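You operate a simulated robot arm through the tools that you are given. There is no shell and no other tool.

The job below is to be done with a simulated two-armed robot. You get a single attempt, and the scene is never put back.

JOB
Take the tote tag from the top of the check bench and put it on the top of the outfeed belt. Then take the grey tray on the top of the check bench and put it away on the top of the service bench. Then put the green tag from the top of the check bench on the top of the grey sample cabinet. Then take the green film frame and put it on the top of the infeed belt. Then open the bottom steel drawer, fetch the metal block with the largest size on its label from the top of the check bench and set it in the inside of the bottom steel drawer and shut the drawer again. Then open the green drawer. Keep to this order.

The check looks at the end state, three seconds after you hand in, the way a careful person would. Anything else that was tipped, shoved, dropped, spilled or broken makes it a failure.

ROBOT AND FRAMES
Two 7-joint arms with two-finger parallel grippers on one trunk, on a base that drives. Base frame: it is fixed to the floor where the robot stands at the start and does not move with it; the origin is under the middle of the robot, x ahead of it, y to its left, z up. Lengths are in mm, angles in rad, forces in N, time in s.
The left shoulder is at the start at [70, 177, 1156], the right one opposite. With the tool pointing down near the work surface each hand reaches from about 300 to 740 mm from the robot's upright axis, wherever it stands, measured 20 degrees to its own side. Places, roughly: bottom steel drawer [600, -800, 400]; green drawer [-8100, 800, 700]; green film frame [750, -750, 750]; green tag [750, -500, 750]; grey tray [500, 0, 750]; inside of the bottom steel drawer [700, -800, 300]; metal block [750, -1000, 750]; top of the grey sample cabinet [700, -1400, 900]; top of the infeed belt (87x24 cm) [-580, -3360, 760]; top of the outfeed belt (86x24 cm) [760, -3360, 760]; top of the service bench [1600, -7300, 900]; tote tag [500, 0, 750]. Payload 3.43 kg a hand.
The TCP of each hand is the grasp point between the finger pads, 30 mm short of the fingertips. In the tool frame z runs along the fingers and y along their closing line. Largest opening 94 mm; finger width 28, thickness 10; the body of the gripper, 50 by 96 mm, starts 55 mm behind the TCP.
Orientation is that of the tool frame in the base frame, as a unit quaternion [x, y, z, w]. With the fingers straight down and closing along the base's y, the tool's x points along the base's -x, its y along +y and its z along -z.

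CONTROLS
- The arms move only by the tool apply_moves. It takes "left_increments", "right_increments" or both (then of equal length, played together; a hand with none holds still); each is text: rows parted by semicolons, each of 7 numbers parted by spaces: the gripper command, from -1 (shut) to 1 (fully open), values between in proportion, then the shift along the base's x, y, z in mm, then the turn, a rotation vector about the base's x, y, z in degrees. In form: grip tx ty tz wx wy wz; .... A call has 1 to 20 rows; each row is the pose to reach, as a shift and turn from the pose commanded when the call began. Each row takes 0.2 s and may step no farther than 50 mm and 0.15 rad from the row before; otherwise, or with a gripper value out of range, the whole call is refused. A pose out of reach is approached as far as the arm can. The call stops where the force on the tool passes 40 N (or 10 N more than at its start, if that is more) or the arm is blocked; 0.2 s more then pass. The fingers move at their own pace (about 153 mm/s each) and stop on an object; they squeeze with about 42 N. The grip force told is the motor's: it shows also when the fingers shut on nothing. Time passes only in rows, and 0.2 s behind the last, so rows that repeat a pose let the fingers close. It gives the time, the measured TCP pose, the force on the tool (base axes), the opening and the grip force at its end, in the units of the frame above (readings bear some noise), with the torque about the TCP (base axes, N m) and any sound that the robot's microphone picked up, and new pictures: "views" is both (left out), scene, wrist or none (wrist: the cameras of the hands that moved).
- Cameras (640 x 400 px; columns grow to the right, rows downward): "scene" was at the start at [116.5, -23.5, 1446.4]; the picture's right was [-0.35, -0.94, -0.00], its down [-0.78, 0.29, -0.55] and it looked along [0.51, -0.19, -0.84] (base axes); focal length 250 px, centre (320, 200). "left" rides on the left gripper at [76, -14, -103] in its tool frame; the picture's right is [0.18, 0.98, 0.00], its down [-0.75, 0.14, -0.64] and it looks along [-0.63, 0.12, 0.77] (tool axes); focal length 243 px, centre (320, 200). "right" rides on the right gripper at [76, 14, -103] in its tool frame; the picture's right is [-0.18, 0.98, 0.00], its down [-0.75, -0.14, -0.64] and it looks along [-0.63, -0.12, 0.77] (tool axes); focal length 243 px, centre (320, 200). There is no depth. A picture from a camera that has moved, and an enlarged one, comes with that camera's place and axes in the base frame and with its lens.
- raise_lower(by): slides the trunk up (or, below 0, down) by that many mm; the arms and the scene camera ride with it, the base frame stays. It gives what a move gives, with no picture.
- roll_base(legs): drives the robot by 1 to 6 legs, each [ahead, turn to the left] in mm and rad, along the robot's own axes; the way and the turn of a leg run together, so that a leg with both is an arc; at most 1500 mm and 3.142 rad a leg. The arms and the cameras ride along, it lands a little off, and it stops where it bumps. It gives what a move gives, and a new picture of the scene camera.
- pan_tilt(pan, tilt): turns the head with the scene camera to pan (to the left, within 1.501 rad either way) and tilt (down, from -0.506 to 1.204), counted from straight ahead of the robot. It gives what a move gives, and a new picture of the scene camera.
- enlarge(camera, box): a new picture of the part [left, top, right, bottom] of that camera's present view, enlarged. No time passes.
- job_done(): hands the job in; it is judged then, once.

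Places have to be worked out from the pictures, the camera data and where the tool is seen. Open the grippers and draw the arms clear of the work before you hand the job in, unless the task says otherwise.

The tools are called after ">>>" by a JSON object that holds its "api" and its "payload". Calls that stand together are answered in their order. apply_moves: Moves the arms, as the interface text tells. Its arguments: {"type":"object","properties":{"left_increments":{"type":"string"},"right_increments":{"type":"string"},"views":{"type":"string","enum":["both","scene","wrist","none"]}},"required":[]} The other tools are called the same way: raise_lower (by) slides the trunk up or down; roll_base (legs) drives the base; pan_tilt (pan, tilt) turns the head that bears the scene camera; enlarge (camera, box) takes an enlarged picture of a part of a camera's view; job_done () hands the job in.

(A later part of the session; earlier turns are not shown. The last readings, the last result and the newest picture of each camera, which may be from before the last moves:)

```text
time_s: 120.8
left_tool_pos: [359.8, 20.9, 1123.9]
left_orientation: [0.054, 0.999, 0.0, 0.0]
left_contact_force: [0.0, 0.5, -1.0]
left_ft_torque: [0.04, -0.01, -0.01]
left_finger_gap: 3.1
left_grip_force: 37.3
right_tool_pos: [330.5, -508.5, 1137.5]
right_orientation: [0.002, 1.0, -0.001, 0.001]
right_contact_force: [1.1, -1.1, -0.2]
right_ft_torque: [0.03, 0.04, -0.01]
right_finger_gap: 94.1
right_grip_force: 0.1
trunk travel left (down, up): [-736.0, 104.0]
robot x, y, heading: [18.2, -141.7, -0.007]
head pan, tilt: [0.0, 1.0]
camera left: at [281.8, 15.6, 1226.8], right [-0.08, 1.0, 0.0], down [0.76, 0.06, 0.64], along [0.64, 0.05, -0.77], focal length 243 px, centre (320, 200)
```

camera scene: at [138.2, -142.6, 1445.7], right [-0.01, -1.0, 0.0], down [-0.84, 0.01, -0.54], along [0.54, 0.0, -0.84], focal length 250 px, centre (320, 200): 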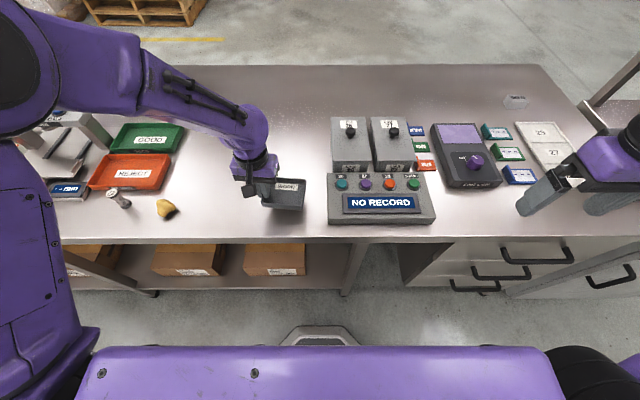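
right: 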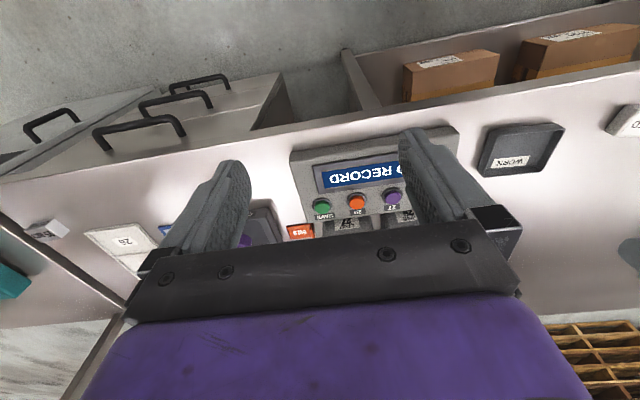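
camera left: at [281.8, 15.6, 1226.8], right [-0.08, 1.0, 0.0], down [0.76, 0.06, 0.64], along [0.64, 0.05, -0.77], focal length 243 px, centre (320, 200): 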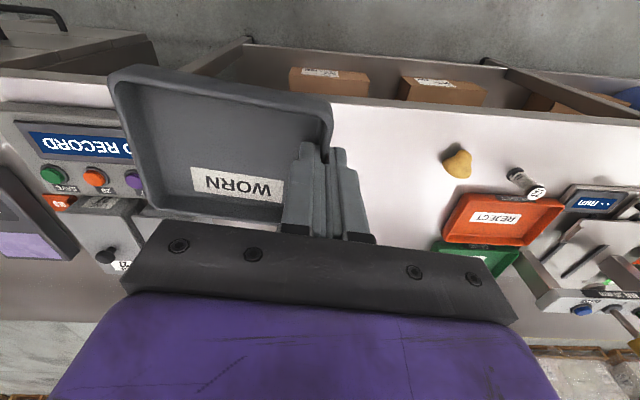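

The tray is held well. To pass the gap between the shelf over the cabinet (y≈-1768) and the column at [1435,-2903], I will later narrow the arms; first I drive to the aisle at about (-277,-2300) and face +x.

>>> {"api": "roll_base", "payload": {"legs": [[0, -1.864], [1000, 0], [0, 0.3], [1210, 0], [0, 1.57]]}}

>>> {"api": "pan_tilt", "payload": {"pan": 0.0, "tilt": 0.35}}

```text
time_s: 141.0
left_tool_pos: [69.9, -2150.2, 1124.3]
left_orientation: [0.054, 0.999, 0.0, -0.001]
left_contact_force: [-0.1, 0.1, -0.9]
left_ft_torque: [0.03, 0.03, 0.01]
left_finger_gap: 3.3
left_grip_force: 38.4
right_tool_pos: [40.2, -2679.2, 1138.0]
right_orientation: [0.002, 1.0, -0.001, 0.002]
right_contact_force: [0.1, -1.4, 0.3]
right_ft_torque: [0.0, 0.0, -0.02]
right_finger_gap: 93.7
right_grip_force: 0.1
trunk travel left (down, up): [-736.0, 104.0]
robot x, y, heading: [-273.0, -2313.7, -0.004]
head pan, tilt: [0.0, 1.0]
camera scene: at [-152.3, -2313.6, 1445.7], right [-0.01, -1.0, 0.0], down [-0.84, 0.01, -0.54], along [0.54, 0.0, -0.84], focal length 250 px, centre (320, 200)
```

scene: 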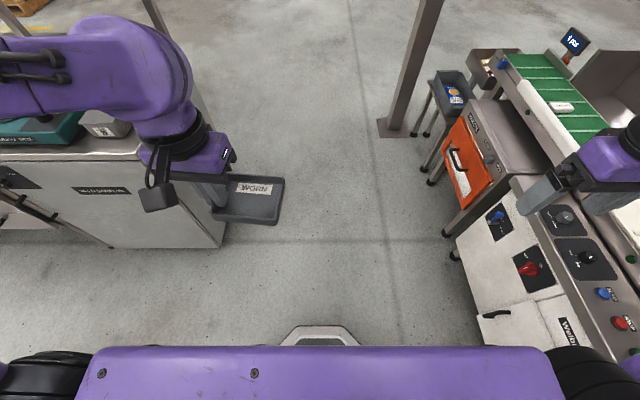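

```text
time_s: 142.1
left_tool_pos: [69.9, -2151.6, 1124.6]
left_orientation: [0.053, 0.999, 0.0, -0.001]
left_contact_force: [-0.4, 0.2, -1.7]
left_ft_torque: [0.04, -0.01, 0.0]
left_finger_gap: 2.8
left_grip_force: 38.1
right_tool_pos: [39.8, -2679.4, 1138.7]
right_orientation: [0.003, 1.0, -0.001, 0.002]
right_contact_force: [0.1, -0.2, 0.0]
right_ft_torque: [0.01, -0.03, 0.01]
right_finger_gap: 93.9
right_grip_force: 0.1
trunk travel left (down, up): [-736.0, 104.0]
robot x, y, heading: [-272.6, -2317.3, -0.007]
head pan, tilt: [0.0, 0.351]
camera scene: at [-128.9, -2313.8, 1500.4], right [-0.01, -1.0, 0.0], down [-0.34, 0.0, -0.94], along [0.94, -0.01, -0.34], focal length 250 px, centre (320, 200)
```

scene: 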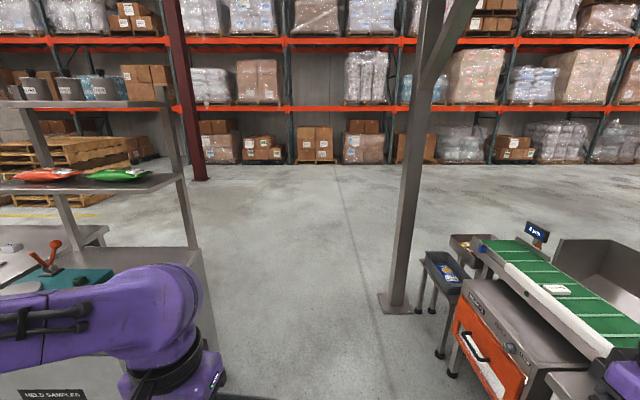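

The gap between shelf end (y≈-1735) and column (y≈-2870) is centred at our y. I stretch both arms forward and inward to make the robot narrow, then drive east through it.

>>> {"api": "apply_moves", "payload": {"left_increments": "-1 25 -3 0 0 0 0; -1 50 -6 0 0 0 0; -1 78 -10 0 0 0 0; -1 106 -14 0 0 0 0; -1 134 -18 0 0 0 0; -1 162 -21 0 0 0 0; -1 190 -25 0 0 0 0; -1 190 -25 0 0 0 0", "right_increments": "1 30 30 0 0 0 0; 1 62 60 0 0 0 0; 1 94 90 0 0 0 0; 1 126 120 0 0 0 0; 1 158 150 0 0 0 0; 1 190 180 0 0 0 0; 1 222 210 0 0 0 0; 1 222 210 0 0 0 0", "views": "both"}}

>>> {"api": "pan_tilt", "payload": {"pan": -1.2, "tilt": 0.6}}

>>> {"api": "pan_tilt", "payload": {"pan": 1.2, "tilt": 0.6}}

```text
time_s: 143.9
left_tool_pos: [259.0, -2174.7, 1125.3]
left_orientation: [0.054, 0.999, 0.0, 0.0]
left_contact_force: [-0.2, -0.1, -0.6]
left_ft_torque: [0.03, 0.0, 0.0]
left_finger_gap: 3.2
left_grip_force: 37.5
right_tool_pos: [258.8, -2469.7, 1139.4]
right_orientation: [0.002, 1.0, 0.0, 0.003]
right_contact_force: [-0.1, -0.1, -1.2]
right_ft_torque: [0.0, -0.05, -0.02]
right_finger_gap: 93.8
right_grip_force: 0.1
trunk travel left (down, up): [-736.0, 104.0]
robot x, y, heading: [-272.1, -2313.5, -0.008]
head pan, tilt: [0.0, 0.351]
camera scene: at [-130.5, -2314.8, 1500.7], right [-0.01, -1.0, 0.0], down [-0.34, 0.0, -0.94], along [0.94, -0.01, -0.34], focal length 250 px, centre (320, 200)
camera right: at [182.8, -2455.0, 1242.3], right [0.19, 0.98, 0.0], down [0.75, -0.15, 0.65], along [0.63, -0.12, -0.76], focal length 243 px, centre (320, 200)
camera left: at [180.8, -2181.0, 1227.7], right [-0.08, 1.0, 0.0], down [0.76, 0.06, 0.64], along [0.64, 0.05, -0.77], focal length 243 px, centre (320, 200)
```

scene: 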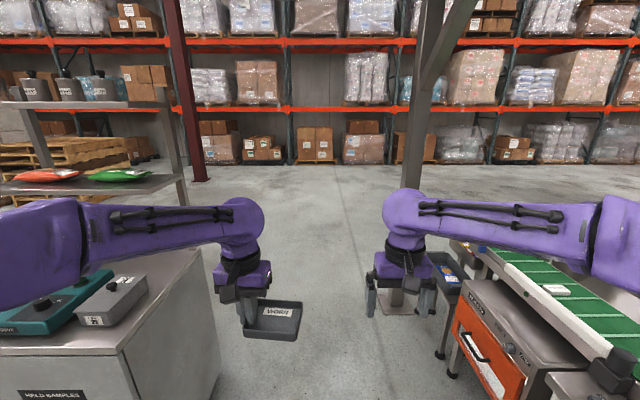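
right: 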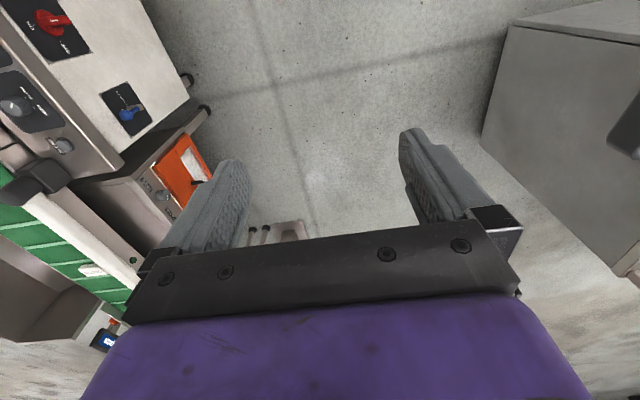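
left: 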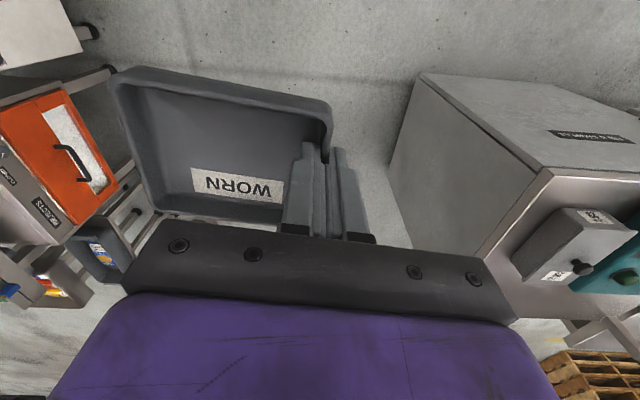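

```text
time_s: 145.3
left_tool_pos: [260.7, -2174.7, 1124.0]
left_orientation: [0.054, 0.999, 0.0, -0.001]
left_contact_force: [-0.6, -0.6, -0.5]
left_ft_torque: [0.04, 0.02, 0.02]
left_finger_gap: 3.3
left_grip_force: 37.8
right_tool_pos: [261.3, -2469.1, 1139.8]
right_orientation: [0.003, 1.0, -0.001, 0.003]
right_contact_force: [0.7, -0.4, -0.5]
right_ft_torque: [-0.01, -0.01, 0.03]
right_finger_gap: 93.8
right_grip_force: 0.0
trunk travel left (down, up): [-736.0, 104.0]
robot x, y, heading: [-269.8, -2310.0, -0.006]
head pan, tilt: [-1.201, 0.6]
camera scene: at [-190.2, -2395.5, 1477.7], right [-0.93, -0.36, 0.0], down [-0.2, 0.53, -0.83], along [0.29, -0.77, -0.56], focal length 250 px, centre (320, 200)
```

scene: 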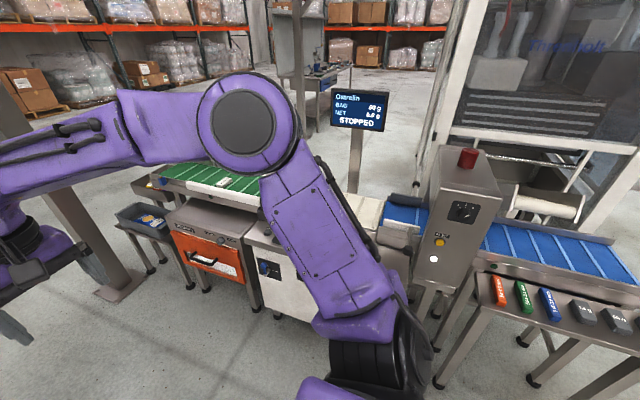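

```text
time_s: 147.5
left_tool_pos: [260.1, -2175.0, 1124.8]
left_orientation: [0.054, 0.999, -0.001, 0.0]
left_contact_force: [0.2, 0.3, -0.9]
left_ft_torque: [0.03, 0.01, 0.0]
left_finger_gap: 2.9
left_grip_force: 37.7
right_tool_pos: [261.9, -2469.2, 1137.8]
right_orientation: [0.002, 1.0, -0.001, 0.002]
right_contact_force: [-0.3, 0.2, 0.5]
right_ft_torque: [-0.02, -0.01, 0.01]
right_finger_gap: 93.9
right_grip_force: 0.1
trunk travel left (down, up): [-736.0, 104.0]
robot x, y, heading: [-275.7, -2314.9, -0.004]
head pan, tilt: [1.201, 0.6]
camera scene: at [-189.3, -2230.8, 1477.7], right [0.93, -0.37, 0.0], down [-0.21, -0.53, -0.83], along [0.3, 0.77, -0.57], focal length 250 px, centre (320, 200)
```

scene: 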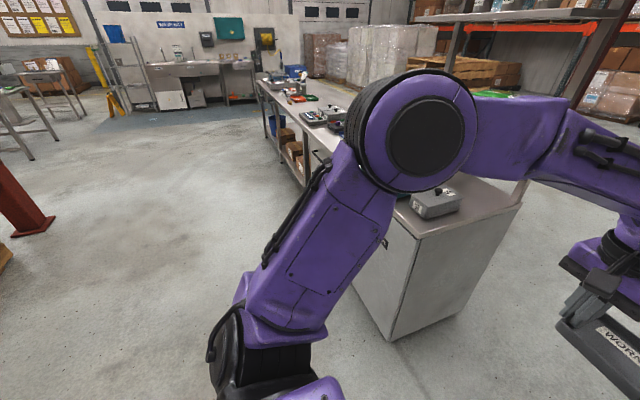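

The elbows are now within about 380 mm of the axis. I drive east through the gap to x≈2250, then turn to face south.

>>> {"api": "roll_base", "payload": {"legs": [[1300, 0], [1220, 0]]}}

>>> {"api": "pan_tilt", "payload": {"pan": -0.8, "tilt": 0.3}}

```text
time_s: 159.8
left_tool_pos: [2772.4, -2146.1, 1124.4]
left_orientation: [0.04, 0.999, 0.001, 0.001]
left_contact_force: [1.2, 0.6, -0.8]
left_ft_torque: [0.08, 0.0, 0.0]
left_finger_gap: 3.1
left_grip_force: 37.8
right_tool_pos: [2783.0, -2440.0, 1138.9]
right_orientation: [-0.011, 1.0, -0.001, 0.002]
right_contact_force: [-0.7, 0.4, 0.6]
right_ft_torque: [-0.03, -0.02, 0.02]
right_finger_gap: 94.1
right_grip_force: 0.0
trunk travel left (down, up): [-736.0, 104.0]
robot x, y, heading: [2244.8, -2295.8, 0.023]
head pan, tilt: [1.201, 0.6]
camera scene: at [2326.4, -2214.9, 1477.7], right [0.94, -0.34, 0.0], down [-0.19, -0.53, -0.83], along [0.28, 0.78, -0.56], focal length 250 px, centre (320, 200)
```

scene: 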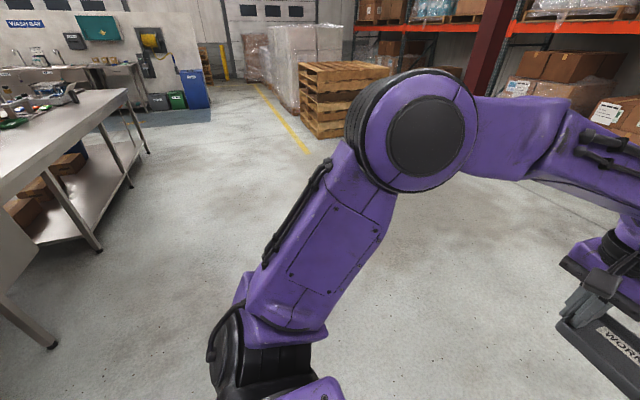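

```text
time_s: 161.7
left_tool_pos: [2774.2, -2147.5, 1125.4]
left_orientation: [0.04, 0.999, 0.0, -0.001]
left_contact_force: [0.1, 0.7, -1.1]
left_ft_torque: [0.04, 0.0, 0.0]
left_finger_gap: 3.2
left_grip_force: 38.4
right_tool_pos: [2783.3, -2441.4, 1139.6]
right_orientation: [-0.012, 1.0, -0.001, 0.002]
right_contact_force: [0.4, 0.1, 0.2]
right_ft_torque: [0.03, -0.02, 0.0]
right_finger_gap: 93.9
right_grip_force: 0.2
trunk travel left (down, up): [-736.0, 104.0]
robot x, y, heading: [2247.6, -2304.1, 0.019]
head pan, tilt: [-0.799, 0.3]
camera scene: at [2363.3, -2363.4, 1505.2], right [-0.7, -0.71, 0.0], down [-0.21, 0.21, -0.96], along [0.68, -0.67, -0.3], focal length 250 px, centre (320, 200)
```

scene: 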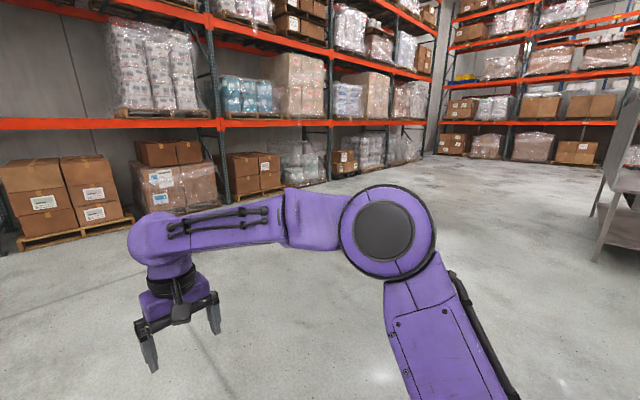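

The area is open. I turn right, drive south past the column, then diagonally south-west toward the front of the service bench.

>>> {"api": "roll_base", "payload": {"legs": [[0, -1.59], [1500, 0], [200, 0], [0, -0.8], [1150, 0], [1150, 0]]}}

>>> {"api": "pan_tilt", "payload": {"pan": 0.9, "tilt": 0.35}}

```text
time_s: 187.3
left_tool_pos: [320.4, -6094.6, 1124.4]
left_orientation: [0.943, 0.332, 0.0, 0.0]
left_contact_force: [0.5, 0.7, -1.4]
left_ft_torque: [-0.03, -0.05, 0.0]
left_finger_gap: 3.1
left_grip_force: 37.8
right_tool_pos: [111.2, -5886.8, 1137.9]
right_orientation: [0.925, 0.379, -0.003, 0.0]
right_contact_force: [0.3, -0.1, -0.6]
right_ft_torque: [0.0, 0.0, -0.02]
right_finger_gap: 93.8
right_grip_force: 0.1
trunk travel left (down, up): [-736.0, 104.0]
robot x, y, heading: [598.1, -5619.0, -2.363]
head pan, tilt: [-0.799, 0.3]
camera scene: at [470.3, -5652.4, 1505.2], right [0.02, 1.0, 0.0], down [0.3, -0.01, -0.96], along [-0.96, 0.02, -0.3], focal length 250 px, centre (320, 200)
```

scene: 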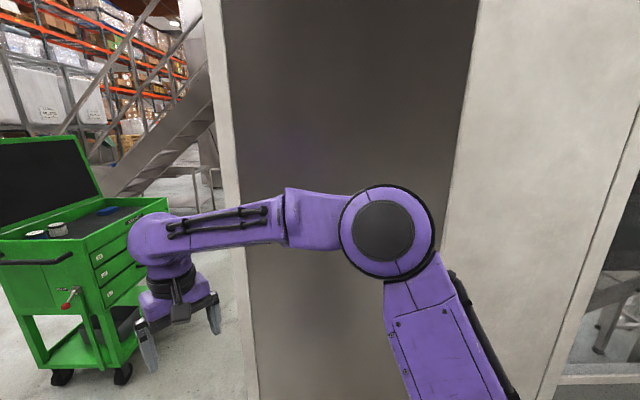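

```text
time_s: 189.0
left_tool_pos: [320.0, -6094.8, 1123.8]
left_orientation: [0.943, 0.332, 0.0, 0.0]
left_contact_force: [0.0, 0.8, -0.9]
left_ft_torque: [-0.05, -0.01, -0.02]
left_finger_gap: 2.9
left_grip_force: 38.0
right_tool_pos: [111.8, -5887.6, 1139.2]
right_orientation: [0.925, 0.379, -0.002, 0.0]
right_contact_force: [-0.2, -0.1, -0.1]
right_ft_torque: [0.01, -0.02, 0.02]
right_finger_gap: 93.9
right_grip_force: 0.1
trunk travel left (down, up): [-736.0, 104.0]
robot x, y, heading: [597.1, -5620.2, -2.364]
head pan, tilt: [0.901, 0.351]
camera scene: at [573.2, -5747.3, 1500.5], right [-0.99, -0.11, 0.0], down [-0.04, 0.34, -0.94], along [0.1, -0.93, -0.34], focal length 250 px, centre (320, 200)
```

scene: 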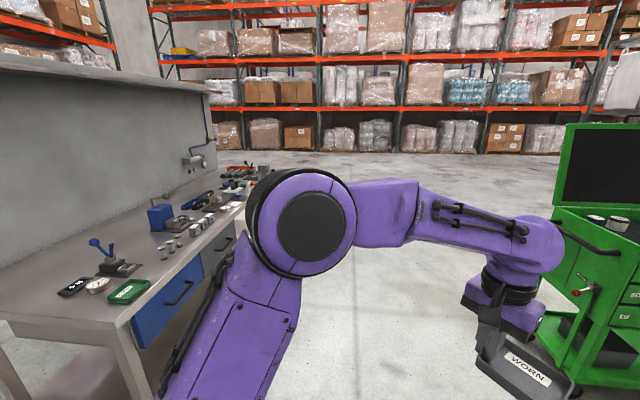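

I see the service bench (front edge x≈1235, items along its front) and a green cart well to the west. I drive to about (600,-6820) and turn to face the bench.

>>> {"api": "roll_base", "payload": {"legs": [[0, 0.793], [1200, 0], [0, 1.571]]}}

>>> {"api": "pan_tilt", "payload": {"pan": 0.0, "tilt": 0.6}}

```text
time_s: 201.0
left_tool_pos: [1134.5, -6661.3, 1125.5]
left_orientation: [0.039, 0.999, 0.0, -0.001]
left_contact_force: [-0.6, 0.4, -0.6]
left_ft_torque: [0.03, 0.01, 0.01]
left_finger_gap: 2.7
left_grip_force: 37.7
right_tool_pos: [1145.8, -6956.5, 1138.5]
right_orientation: [-0.013, 1.0, -0.001, 0.001]
right_contact_force: [0.9, -0.7, 0.5]
right_ft_torque: [0.02, 0.0, 0.04]
right_finger_gap: 94.0
right_grip_force: 0.0
trunk travel left (down, up): [-736.0, 104.0]
robot x, y, heading: [607.0, -6819.5, 0.027]
head pan, tilt: [0.901, 0.351]
camera scene: at [714.1, -6740.1, 1500.5], right [0.8, -0.6, 0.0], down [-0.21, -0.27, -0.94], along [0.57, 0.75, -0.34], focal length 250 px, centre (320, 200)
```

scene: 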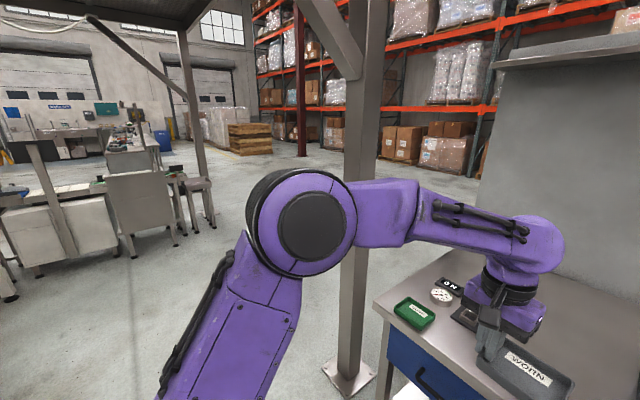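

```text
time_s: 202.2
left_tool_pos: [1133.9, -6661.5, 1124.8]
left_orientation: [0.039, 0.999, 0.001, -0.001]
left_contact_force: [-0.1, -0.7, -0.2]
left_ft_torque: [0.04, 0.01, -0.01]
left_finger_gap: 3.1
left_grip_force: 37.7
right_tool_pos: [1145.4, -6956.9, 1139.2]
right_orientation: [-0.013, 1.0, -0.001, 0.002]
right_contact_force: [-0.1, -0.3, 0.3]
right_ft_torque: [0.02, -0.04, 0.02]
right_finger_gap: 94.2
right_grip_force: 0.1
trunk travel left (down, up): [-736.0, 104.0]
robot x, y, heading: [609.7, -6816.4, 0.021]
head pan, tilt: [0.0, 0.6]
camera scene: at [746.3, -6812.0, 1477.7], right [0.02, -1.0, 0.0], down [-0.56, -0.01, -0.83], along [0.82, 0.02, -0.56], focal length 250 px, centre (320, 200)
```

scene: 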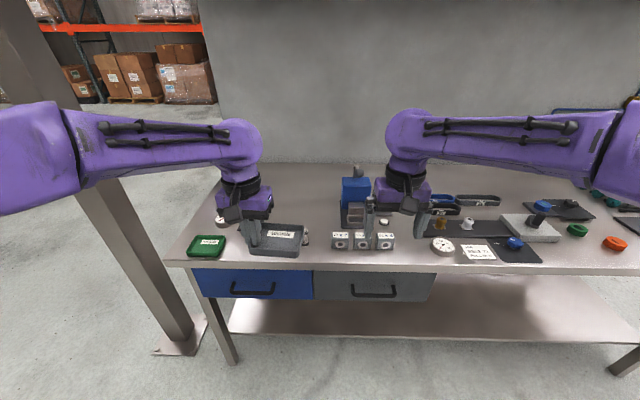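

I enlarge the bench surface to choose a free spot.

>>> {"api": "enlarge", "payload": {"camera": "scene", "box": [160, 150, 400, 300]}}

>>> {"api": "enlarge", "payload": {"camera": "left", "box": [0, 0, 640, 400]}}

>>> {"api": "enlarge", "payload": {"camera": "right", "box": [0, 0, 640, 400]}}

```text
2.67 times, centred on (280, 225) of scene
camera zoom: at [746.3, -6812.0, 1477.7], right [0.02, -1.0, 0.0], down [-0.56, -0.01, -0.83], along [0.82, 0.02, -0.56], focal length 666 px, centre (427, 133)
```

zoom: 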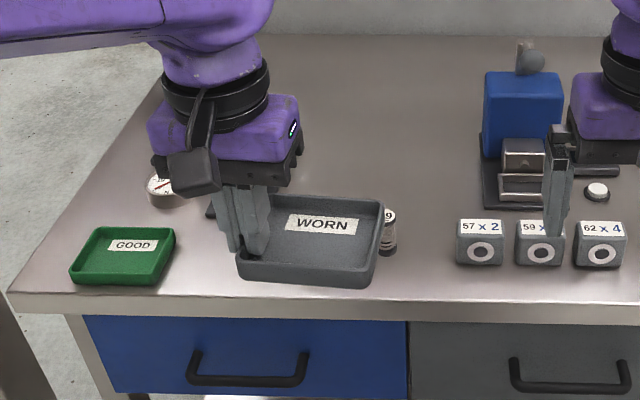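

```text
1.00 times, centred on (320, 200) of left (not enlarged: the box is as wide or as high as the picture)
camera zoom: at [1057.7, -6669.4, 1226.9], right [-0.11, 0.99, 0.0], down [0.76, 0.08, 0.64], along [0.64, 0.07, -0.77], focal length 243 px, centre (320, 200)
```

zoom: 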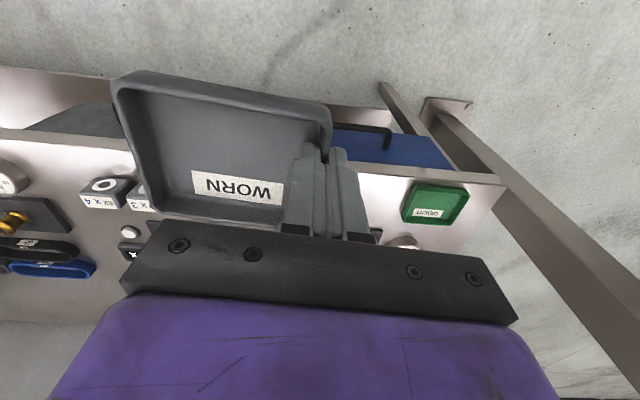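

```text
1.00 times, centred on (320, 200) of right (not enlarged: the box is as wide or as high as the picture)
camera zoom: at [1067.6, -6943.4, 1241.9], right [0.16, 0.99, 0.0], down [0.75, -0.12, 0.65], along [0.64, -0.1, -0.76], focal length 243 px, centre (320, 200)
```

zoom: 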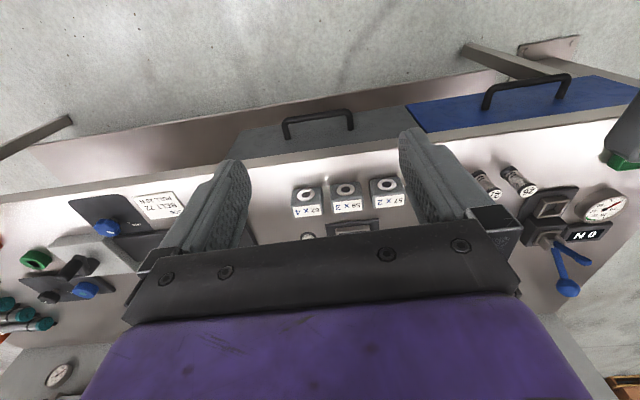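

The free area is behind the small cylinders and left of the blue press, around [1490,-6765]. I draw the right hand back first (the press is tall), then drive forward 250 mm.

>>> {"api": "apply_moves", "payload": {"right_increments": "1 -40 -20 0 0 0 0; 1 -80 -40 0 0 0 0; 1 -120 -60 0 0 0 0; 1 -160 -80 0 0 0 0; 1 -200 -100 0 0 0 0; 1 -230 -120 0 0 0 0; 1 -230 -120 0 0 0 0", "views": "none"}}

>>> {"api": "roll_base", "payload": {"legs": [[0, -0.024], [240, 0]]}}

>>> {"api": "pan_tilt", "payload": {"pan": 0.0, "tilt": 0.85}}

```text
time_s: 203.8
left_tool_pos: [1136.7, -6661.9, 1124.2]
left_orientation: [0.04, 0.999, 0.0, 0.0]
left_contact_force: [-0.5, 0.4, -1.4]
left_ft_torque: [0.0, 0.0, 0.01]
left_finger_gap: 3.1
left_grip_force: 38.2
right_tool_pos: [915.0, -7075.0, 1139.8]
right_orientation: [-0.013, 1.0, -0.001, 0.002]
right_contact_force: [-0.5, 0.0, 0.3]
right_ft_torque: [-0.04, 0.03, 0.02]
right_finger_gap: 94.3
right_grip_force: 0.0
trunk travel left (down, up): [-736.0, 104.0]
robot x, y, heading: [605.2, -6816.4, 0.019]
head pan, tilt: [0.0, 0.6]
```

```text
time_s: 205.9
left_tool_pos: [1379.1, -6675.9, 1124.7]
left_orientation: [0.052, 0.999, 0.0, 0.0]
left_contact_force: [0.0, 0.3, -0.7]
left_ft_torque: [0.06, -0.01, 0.01]
left_finger_gap: 3.0
left_grip_force: 37.6
right_tool_pos: [1149.2, -7084.2, 1139.8]
right_orientation: [0.0, 1.0, 0.0, 0.003]
right_contact_force: [-0.4, 0.0, -0.2]
right_ft_torque: [-0.02, 0.02, -0.03]
right_finger_gap: 94.0
right_grip_force: 0.0
trunk travel left (down, up): [-736.0, 104.0]
robot x, y, heading: [850.1, -6819.2, 0.0]
head pan, tilt: [0.0, 0.6]
camera scene: at [986.4, -6816.4, 1477.8], right [0.0, -1.0, 0.0], down [-0.56, 0.0, -0.83], along [0.83, 0.0, -0.56], focal length 250 px, centre (320, 200)
```

scene: 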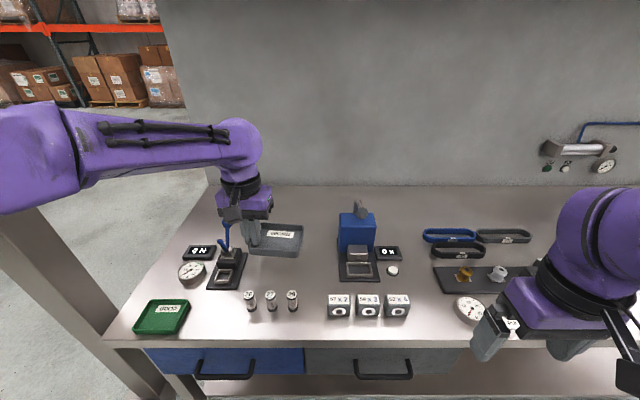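

```text
time_s: 206.7
left_tool_pos: [1380.5, -6674.8, 1124.7]
left_orientation: [0.051, 0.999, 0.0, -0.001]
left_contact_force: [0.2, -0.4, -0.4]
left_ft_torque: [0.03, 0.02, -0.02]
left_finger_gap: 3.2
left_grip_force: 38.0
right_tool_pos: [1150.1, -7082.6, 1139.3]
right_orientation: [0.0, 1.0, -0.001, 0.002]
right_contact_force: [0.2, -0.8, -0.5]
right_ft_torque: [-0.01, 0.02, 0.0]
right_finger_gap: 94.2
right_grip_force: 0.1
trunk travel left (down, up): [-736.0, 104.0]
robot x, y, heading: [850.0, -6819.3, -0.006]
head pan, tilt: [0.0, 0.85]
camera scene: at [977.9, -6816.2, 1456.8], right [0.0, -1.0, 0.0], down [-0.75, 0.0, -0.66], along [0.66, 0.0, -0.75], focal length 250 px, centre (320, 200)
```

scene: 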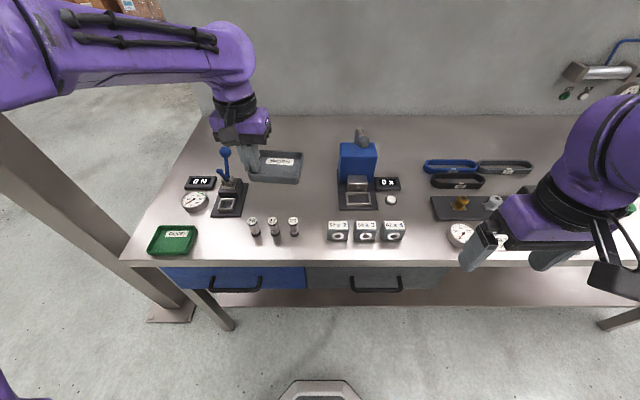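

Free area is between the lever device and the blue press. I bring the tray above [1490,-6765] (TCP at [1490,-6718]).

>>> {"api": "apply_moves", "payload": {"left_increments": "-1 20 -25 0 0 0 0; -1 45 -43 0 0 0 0; -1 80 -43 0 0 0 0; -1 110 -43 -15 0 0 0; -1 110 -43 -50 0 0 0; -1 110 -43 -90 0 0 0; -1 110 -43 -90 0 0 0"}}

```text
time_s: 208.3
left_tool_pos: [1489.0, -6719.6, 1034.6]
left_orientation: [0.051, 0.999, 0.0, -0.001]
left_contact_force: [-0.4, 0.0, -0.6]
left_ft_torque: [0.05, 0.03, 0.0]
left_finger_gap: 3.1
left_grip_force: 37.7
right_tool_pos: [1150.0, -7085.1, 1139.2]
right_orientation: [0.0, 1.0, -0.001, 0.001]
right_contact_force: [0.2, -0.1, -0.5]
right_ft_torque: [-0.02, 0.01, 0.02]
right_finger_gap: 93.9
right_grip_force: 0.1
trunk travel left (down, up): [-736.0, 104.0]
robot x, y, heading: [847.6, -6817.2, 0.002]
head pan, tilt: [0.0, 0.85]
camera scene: at [977.3, -6816.5, 1456.8], right [0.0, -1.0, 0.0], down [-0.75, 0.0, -0.66], along [0.66, 0.0, -0.75], focal length 250 px, centre (320, 200)
camera left: at [1411.8, -6724.8, 1137.5], right [-0.08, 1.0, 0.0], down [0.76, 0.06, 0.64], along [0.64, 0.05, -0.77], focal length 243 px, centre (320, 200)
```

scene: 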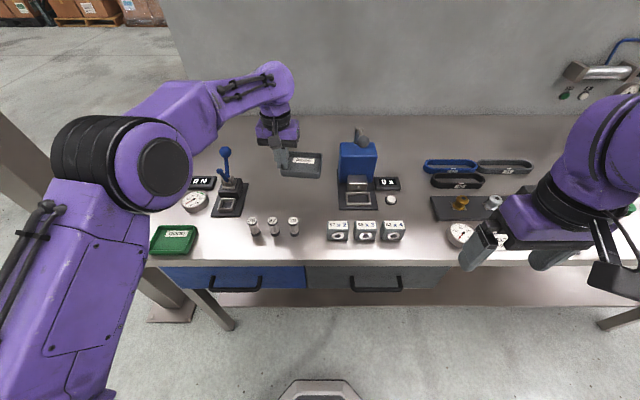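
left: 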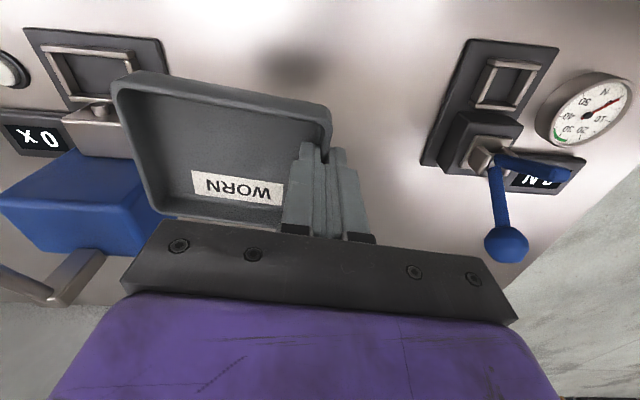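

Clear room: press base edge near y≈-6851, lever device edge near y≈-6600. I shift 12 mm left and go down to just above the bench.

>>> {"api": "apply_moves", "payload": {"left_increments": "-1 0 12 -20 0 0 0; -1 0 12 -45 0 0 0; -1 0 12 -65 0 0 0; -1 0 12 -80 0 0 0; -1 0 12 -80 0 0 0", "views": "both"}}

```text
time_s: 209.5
left_tool_pos: [1490.4, -6706.7, 955.3]
left_orientation: [0.051, 0.999, -0.001, 0.0]
left_contact_force: [-0.2, 0.2, -0.6]
left_ft_torque: [0.03, 0.0, -0.02]
left_finger_gap: 3.1
left_grip_force: 37.7
right_tool_pos: [1150.1, -7083.6, 1140.0]
right_orientation: [0.0, 1.0, -0.001, 0.002]
right_contact_force: [0.0, -1.4, 0.7]
right_ft_torque: [0.01, 0.02, 0.01]
right_finger_gap: 94.3
right_grip_force: 0.0
trunk travel left (down, up): [-736.0, 104.0]
robot x, y, heading: [845.8, -6815.7, -0.003]
head pan, tilt: [0.0, 0.85]
camera scene: at [976.9, -6816.4, 1456.8], right [0.0, -1.0, 0.0], down [-0.75, 0.0, -0.66], along [0.66, 0.0, -0.75], focal length 250 px, centre (320, 200)
camera left: at [1412.5, -6712.7, 1056.8], right [-0.08, 1.0, 0.0], down [0.76, 0.06, 0.64], along [0.64, 0.05, -0.77], focal length 243 px, centre (320, 200)
```

scene: 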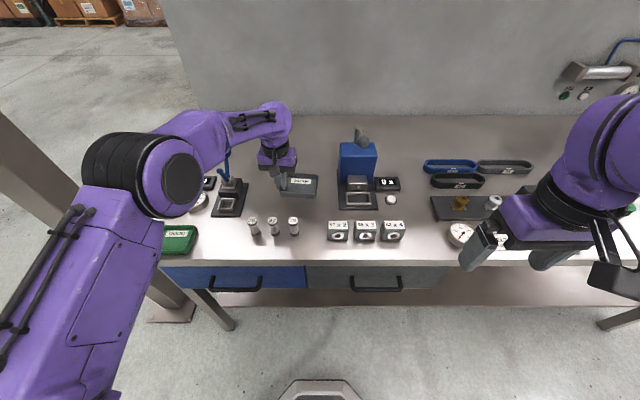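
left: 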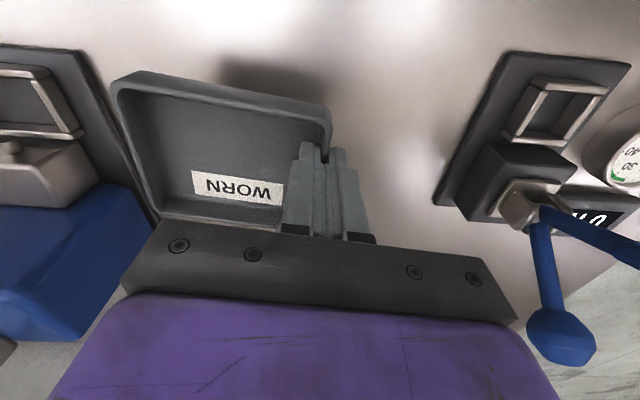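

The tray is close above the bench. I go down in small steps watching the force.

>>> {"api": "apply_moves", "payload": {"left_increments": "-1 0 0 -6 0 0 0; -1 0 0 -11 0 0 0; -1 0 0 -15 0 0 0; -1 0 0 -15 0 0 0", "views": "wrist"}}

>>> {"api": "apply_moves", "payload": {"left_increments": "-1 0 0 -3 0 0 0; -1 0 0 -5 0 0 0; -1 0 0 -5 0 0 0", "views": "wrist"}}

```text
time_s: 210.5
left_tool_pos: [1491.3, -6708.2, 939.0]
left_orientation: [0.051, 0.999, 0.0, 0.0]
left_contact_force: [-0.3, -0.3, -1.2]
left_ft_torque: [0.05, 0.03, -0.03]
left_finger_gap: 3.1
left_grip_force: 37.8
right_tool_pos: [1150.0, -7084.4, 1138.3]
right_orientation: [-0.001, 1.0, -0.001, 0.002]
right_contact_force: [-0.8, -0.8, 0.9]
right_ft_torque: [0.0, 0.0, 0.0]
right_finger_gap: 94.0
right_grip_force: 0.1
trunk travel left (down, up): [-736.0, 104.0]
robot x, y, heading: [847.5, -6818.0, -0.001]
head pan, tilt: [0.0, 0.85]
camera left: at [1412.7, -6712.5, 1041.7], right [-0.08, 1.0, 0.0], down [0.76, 0.06, 0.64], along [0.64, 0.05, -0.77], focal length 243 px, centre (320, 200)
```

left: 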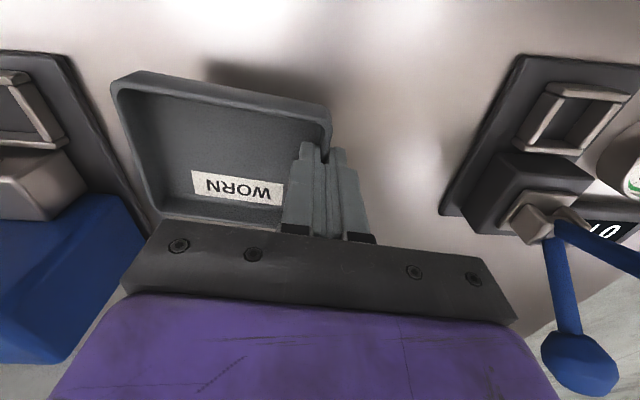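

```text
time_s: 211.3
left_tool_pos: [1489.4, -6707.2, 935.0]
left_orientation: [0.052, 0.999, 0.0, -0.001]
left_contact_force: [0.2, 0.2, -0.7]
left_ft_torque: [0.08, 0.02, -0.02]
left_finger_gap: 3.3
left_grip_force: 38.2
right_tool_pos: [1149.6, -7083.8, 1139.5]
right_orientation: [-0.001, 1.0, -0.001, 0.001]
right_contact_force: [0.1, 0.5, -0.6]
right_ft_torque: [0.0, 0.03, -0.01]
right_finger_gap: 94.1
right_grip_force: 0.1
trunk travel left (down, up): [-736.0, 104.0]
robot x, y, heading: [848.0, -6814.2, -0.002]
head pan, tilt: [0.0, 0.85]
camera left: at [1412.2, -6712.4, 1036.8], right [-0.08, 1.0, 0.0], down [0.76, 0.06, 0.64], along [0.64, 0.05, -0.77], focal length 243 px, centre (320, 200)
```

left: 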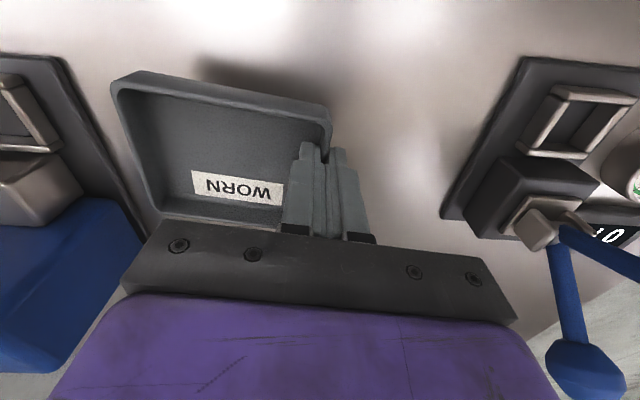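

No contact yet; I continue down in 2–3 mm steps.

>>> {"api": "apply_moves", "payload": {"left_increments": "-1 0 0 -3 0 0 0; -1 0 0 -6 0 0 0; -1 0 0 -6 0 0 0", "views": "none"}}

>>> {"api": "apply_moves", "payload": {"left_increments": "-1 0 0 -3 0 0 0; -1 0 0 -6 0 0 0; -1 0 0 -6 0 0 0", "views": "wrist"}}

```text
time_s: 212.1
left_tool_pos: [1490.0, -6706.8, 928.1]
left_orientation: [0.052, 0.999, 0.0, 0.001]
left_contact_force: [0.1, -0.2, -0.6]
left_ft_torque: [0.07, 0.0, 0.0]
left_finger_gap: 3.2
left_grip_force: 37.6
right_tool_pos: [1149.2, -7082.6, 1139.0]
right_orientation: [0.0, 1.0, -0.001, 0.002]
right_contact_force: [0.0, -0.1, -0.4]
right_ft_torque: [0.01, 0.01, 0.0]
right_finger_gap: 93.9
right_grip_force: 0.0
trunk travel left (down, up): [-736.0, 104.0]
robot x, y, heading: [845.1, -6815.4, -0.006]
head pan, tilt: [0.0, 0.85]
```

```text
time_s: 212.9
left_tool_pos: [1489.1, -6706.9, 922.6]
left_orientation: [0.051, 0.999, 0.0, 0.0]
left_contact_force: [0.3, -0.3, -0.8]
left_ft_torque: [0.06, -0.01, 0.03]
left_finger_gap: 3.3
left_grip_force: 37.9
right_tool_pos: [1149.0, -7083.6, 1138.9]
right_orientation: [0.0, 1.0, -0.001, 0.002]
right_contact_force: [0.1, -0.2, 0.0]
right_ft_torque: [0.02, 0.03, -0.01]
right_finger_gap: 94.1
right_grip_force: 0.1
trunk travel left (down, up): [-736.0, 104.0]
robot x, y, heading: [850.1, -6816.2, -0.007]
head pan, tilt: [0.0, 0.85]
camera left: at [1412.4, -6712.4, 1024.8], right [-0.08, 1.0, 0.0], down [0.76, 0.06, 0.64], along [0.64, 0.05, -0.77], focal length 243 px, centre (320, 200)
```

left: 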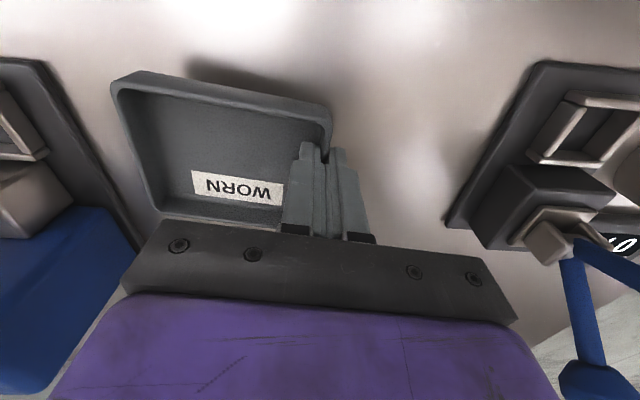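

Still free of contact; continuing down.

>>> {"api": "apply_moves", "payload": {"left_increments": "-1 0 0 -3 0 0 0; -1 0 0 -6 0 0 0; -1 0 0 -6 0 0 0", "views": "none"}}

>>> {"api": "apply_moves", "payload": {"left_increments": "-1 0 0 -3 0 0 0; -1 0 0 -5 0 0 0; -1 0 0 -5 0 0 0", "views": "wrist"}}

```text
time_s: 213.7
left_tool_pos: [1489.7, -6707.2, 915.6]
left_orientation: [0.051, 0.999, -0.001, -0.001]
left_contact_force: [-0.2, -0.2, -0.9]
left_ft_torque: [0.04, -0.01, -0.01]
left_finger_gap: 3.2
left_grip_force: 38.1
right_tool_pos: [1149.7, -7084.1, 1139.4]
right_orientation: [0.0, 1.0, -0.001, 0.002]
right_contact_force: [-0.1, 0.3, 0.3]
right_ft_torque: [-0.03, -0.03, 0.01]
right_finger_gap: 93.8
right_grip_force: 0.1
trunk travel left (down, up): [-736.0, 104.0]
robot x, y, heading: [847.6, -6816.8, -0.001]
head pan, tilt: [0.0, 0.85]
```

```text
time_s: 214.5
left_tool_pos: [1489.6, -6706.7, 910.6]
left_orientation: [0.051, 0.999, 0.0, 0.0]
left_contact_force: [-0.1, -0.1, -1.0]
left_ft_torque: [0.05, -0.02, -0.03]
left_finger_gap: 3.4
left_grip_force: 37.5
right_tool_pos: [1150.0, -7083.3, 1139.3]
right_orientation: [0.0, 1.0, -0.001, 0.002]
right_contact_force: [0.1, -0.1, 0.7]
right_ft_torque: [-0.01, 0.02, -0.01]
right_finger_gap: 94.0
right_grip_force: 0.1
trunk travel left (down, up): [-736.0, 104.0]
robot x, y, heading: [849.5, -6816.8, -0.005]
head pan, tilt: [0.0, 0.85]
camera left: at [1412.2, -6712.2, 1013.9], right [-0.08, 1.0, 0.0], down [0.76, 0.06, 0.64], along [0.64, 0.05, -0.77], focal length 243 px, centre (320, 200)
```

left: 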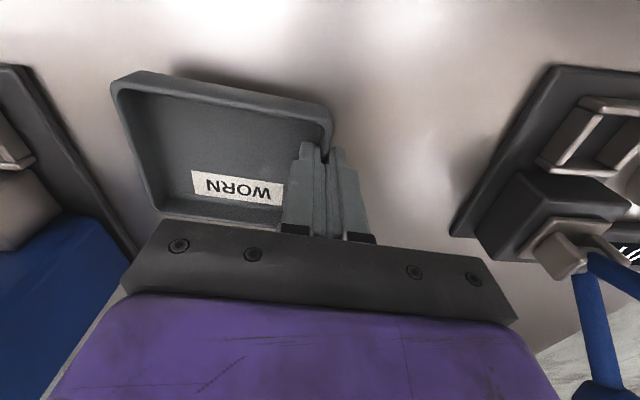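

The bench must be near 860. I go on down to about 899, then in small steps.

>>> {"api": "apply_moves", "payload": {"left_increments": "-1 0 0 -4 0 0 0; -1 0 0 -8 0 0 0; -1 0 0 -11 0 0 0; -1 0 0 -11 0 0 0", "views": "none"}}

>>> {"api": "apply_moves", "payload": {"left_increments": "-1 0 0 -2 0 0 0; -1 0 0 -4 0 0 0; -1 0 0 -4 0 0 0", "views": "wrist"}}

```text
time_s: 215.5
left_tool_pos: [1490.7, -6706.8, 901.4]
left_orientation: [0.052, 0.999, 0.0, -0.001]
left_contact_force: [0.8, 0.7, -1.0]
left_ft_torque: [0.04, -0.01, -0.01]
left_finger_gap: 3.1
left_grip_force: 37.6
right_tool_pos: [1149.6, -7083.5, 1139.6]
right_orientation: [0.0, 1.0, -0.001, 0.001]
right_contact_force: [-0.6, -0.5, 0.1]
right_ft_torque: [0.02, -0.02, 0.07]
right_finger_gap: 94.2
right_grip_force: 0.1
trunk travel left (down, up): [-736.0, 104.0]
robot x, y, heading: [849.3, -6817.1, -0.0]
head pan, tilt: [0.0, 0.85]
```

```text
time_s: 216.3
left_tool_pos: [1490.0, -6706.9, 896.9]
left_orientation: [0.052, 0.999, -0.001, 0.0]
left_contact_force: [0.9, 0.3, -0.7]
left_ft_torque: [0.04, 0.01, 0.0]
left_finger_gap: 2.9
left_grip_force: 37.8
right_tool_pos: [1150.1, -7084.6, 1139.5]
right_orientation: [0.0, 1.0, 0.0, 0.002]
right_contact_force: [0.7, 0.8, -0.7]
right_ft_torque: [-0.02, 0.04, 0.0]
right_finger_gap: 93.9
right_grip_force: 0.0
trunk travel left (down, up): [-736.0, 104.0]
robot x, y, heading: [851.2, -6817.6, -0.003]
head pan, tilt: [0.0, 0.85]
camera left: at [1412.3, -6712.2, 999.0], right [-0.08, 1.0, 0.0], down [0.76, 0.06, 0.64], along [0.64, 0.05, -0.77], focal length 243 px, centre (320, 200)
```

left: 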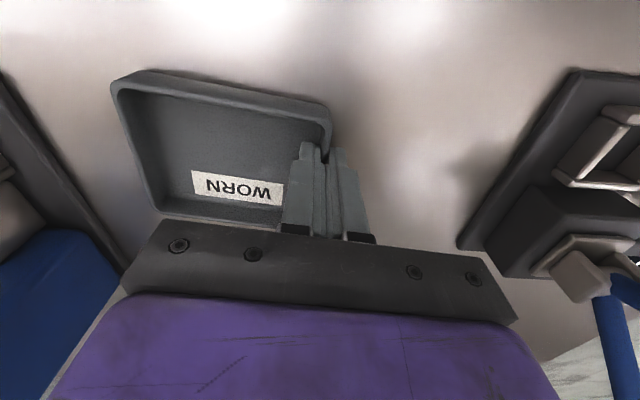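

Shadow is closing under the tray. A few more millimetres.

>>> {"api": "apply_moves", "payload": {"left_increments": "-1 0 0 -2 0 0 0; -1 0 0 -4 0 0 0; -1 0 0 -4 0 0 0", "views": "none"}}

>>> {"api": "apply_moves", "payload": {"left_increments": "-1 0 0 -2 0 0 0; -1 0 0 -4 0 0 0; -1 0 0 -4 0 0 0", "views": "wrist"}}

```text
time_s: 217.1
left_tool_pos: [1489.0, -6707.6, 894.4]
left_orientation: [0.051, 0.999, 0.0, 0.002]
left_contact_force: [3.7, 1.7, 13.5]
left_ft_torque: [-0.11, -0.77, 0.07]
left_finger_gap: 3.2
left_grip_force: 37.6
right_tool_pos: [1148.6, -7084.4, 1140.2]
right_orientation: [0.0, 1.0, -0.001, 0.003]
right_contact_force: [0.1, 0.2, -0.1]
right_ft_torque: [0.01, 0.01, 0.01]
right_finger_gap: 94.1
right_grip_force: 0.0
trunk travel left (down, up): [-736.0, 104.0]
robot x, y, heading: [851.4, -6820.4, -0.001]
head pan, tilt: [0.0, 0.85]
```

```text
time_s: 217.9
left_tool_pos: [1491.4, -6707.1, 895.1]
left_orientation: [0.051, 0.999, 0.0, 0.006]
left_contact_force: [-5.9, -0.4, 16.9]
left_ft_torque: [-0.03, 0.76, -0.07]
left_finger_gap: 3.2
left_grip_force: 38.5
right_tool_pos: [1147.0, -7083.4, 1139.6]
right_orientation: [0.0, 1.0, 0.0, 0.003]
right_contact_force: [0.3, 0.8, -0.1]
right_ft_torque: [0.0, -0.03, -0.02]
right_finger_gap: 94.0
right_grip_force: 0.1
trunk travel left (down, up): [-736.0, 104.0]
robot x, y, heading: [848.8, -6819.5, -0.0]
head pan, tilt: [0.0, 0.85]
stopped in row 3 (left hand): the force on the tool passed its limit at 40 N (the readings are from after the stop); the commanded pose is now the measured one
camera left: at [1412.3, -6712.2, 996.2], right [-0.08, 1.0, 0.0], down [0.76, 0.06, 0.65], along [0.65, 0.05, -0.76], focal length 243 px, centre (320, 200)
```

left: 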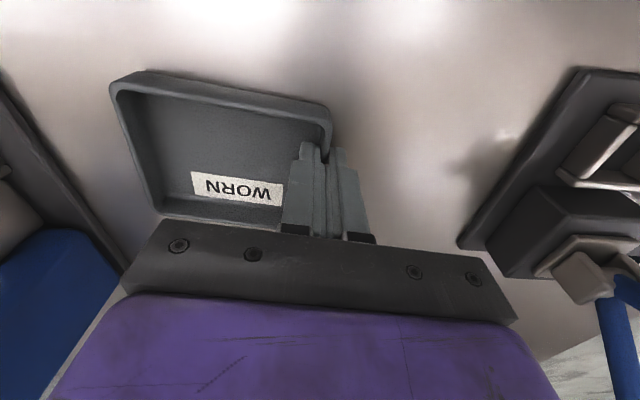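

The tray rests on the bench. I open the fingers moderately and rise straight up.

>>> {"api": "apply_moves", "payload": {"left_increments": "-0.5 0 0 1 0 0 0; -0.1 0 0 1 0 0 0; -0.1 0 0 1 0 0 0; -0.1 0 0 10 0 0 0; -0.1 0 0 30 0 0 0; -0.1 0 0 65 0 0 0; -0.1 0 0 110 0 0 0; -0.1 0 0 110 0 0 0"}}

```text
time_s: 219.8
left_tool_pos: [1494.1, -6705.2, 1001.3]
left_orientation: [0.051, 0.999, 0.001, 0.003]
left_contact_force: [0.0, 0.3, -0.6]
left_ft_torque: [-0.01, 0.04, -0.01]
left_finger_gap: 42.3
left_grip_force: 0.1
right_tool_pos: [1148.9, -7083.9, 1139.1]
right_orientation: [0.0, 1.0, -0.001, 0.002]
right_contact_force: [-0.6, 0.1, 0.4]
right_ft_torque: [-0.02, 0.02, 0.0]
right_finger_gap: 94.0
right_grip_force: 0.0
trunk travel left (down, up): [-736.0, 104.0]
robot x, y, heading: [846.3, -6816.8, -0.0]
head pan, tilt: [0.0, 0.85]
camera scene: at [977.7, -6816.0, 1456.8], right [0.0, -1.0, 0.0], down [-0.75, 0.0, -0.66], along [0.66, 0.0, -0.75], focal length 250 px, centre (320, 200)
camera left: at [1415.0, -6711.7, 1103.5], right [-0.08, 1.0, 0.0], down [0.76, 0.06, 0.65], along [0.64, 0.05, -0.76], focal length 243 px, centre (320, 200)
```

scene: 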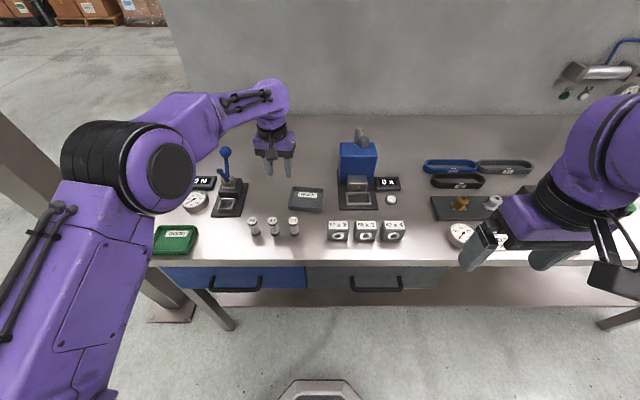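
left: 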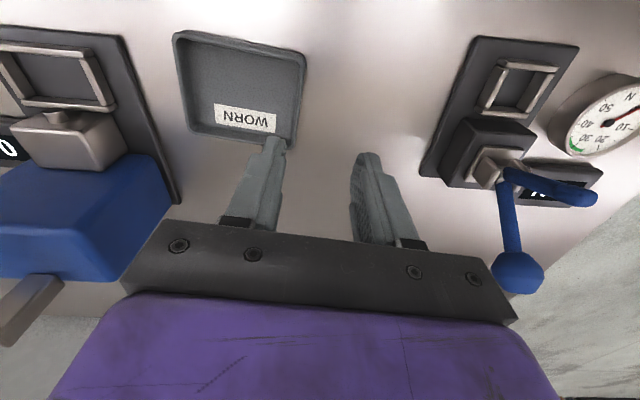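

The tray stands free on the service bench and nothing else moved. I raise and withdraw the left hand, then back the robot off.

>>> {"api": "apply_moves", "payload": {"left_increments": "-0.1 0 0 45 0 0 0; -0.1 0 0 90 0 0 0; 0.5 -10 0 120 0 0 0; 1 -50 5 125 0 0 0; 1 -90 10 125 0 0 0; 1 -115 15 125 0 0 0; 1 -115 15 125 0 0 0", "views": "scene"}}

>>> {"api": "roll_base", "payload": {"legs": [[-250, 0]]}}

```text
time_s: 221.3
left_tool_pos: [1377.7, -6692.3, 1127.3]
left_orientation: [0.052, 0.999, 0.0, 0.003]
left_contact_force: [-0.4, -0.5, -0.3]
left_ft_torque: [0.01, 0.01, 0.02]
left_finger_gap: 94.1
left_grip_force: 0.0
right_tool_pos: [1150.0, -7084.7, 1138.6]
right_orientation: [0.0, 1.0, -0.001, 0.002]
right_contact_force: [0.1, 0.9, -0.5]
right_ft_torque: [0.01, -0.03, 0.0]
right_finger_gap: 94.0
right_grip_force: 0.0
trunk travel left (down, up): [-736.0, 104.0]
robot x, y, heading: [843.8, -6819.4, -0.001]
head pan, tilt: [0.0, 0.85]
camera scene: at [977.6, -6816.3, 1456.8], right [0.0, -1.0, 0.0], down [-0.75, 0.0, -0.66], along [0.66, 0.0, -0.75], focal length 250 px, centre (320, 200)
```

scene: 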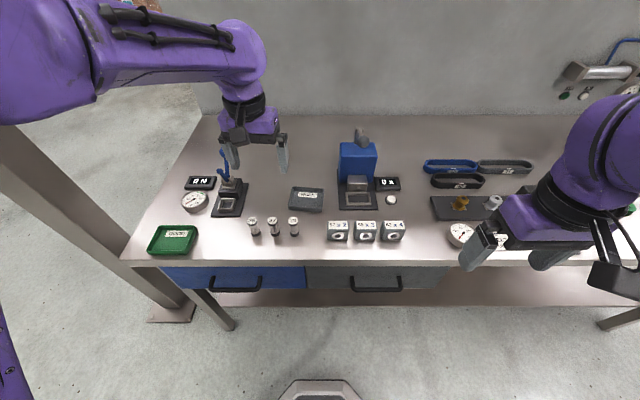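

```text
time_s: 223.2
left_tool_pos: [1127.6, -6691.6, 1126.9]
left_orientation: [0.052, 0.999, 0.0, 0.002]
left_contact_force: [-0.5, -0.4, -0.3]
left_ft_torque: [0.02, -0.01, -0.01]
left_finger_gap: 93.8
left_grip_force: 0.1
right_tool_pos: [899.8, -7083.1, 1140.4]
right_orientation: [0.001, 1.0, -0.001, 0.002]
right_contact_force: [-0.3, -0.2, 0.3]
right_ft_torque: [0.0, 0.02, 0.02]
right_finger_gap: 93.9
right_grip_force: 0.0
trunk travel left (down, up): [-736.0, 104.0]
robot x, y, heading: [597.3, -6816.1, 0.001]
head pan, tilt: [0.0, 0.85]
camera scene: at [727.7, -6815.7, 1456.7], right [0.0, -1.0, 0.0], down [-0.75, 0.0, -0.66], along [0.66, 0.0, -0.75], focal length 250 px, centre (320, 200)
```

scene: 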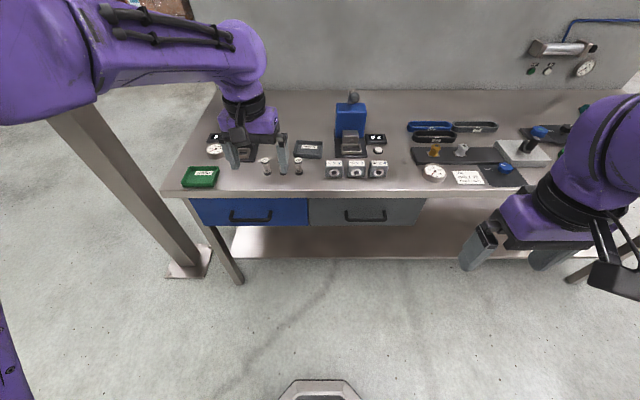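

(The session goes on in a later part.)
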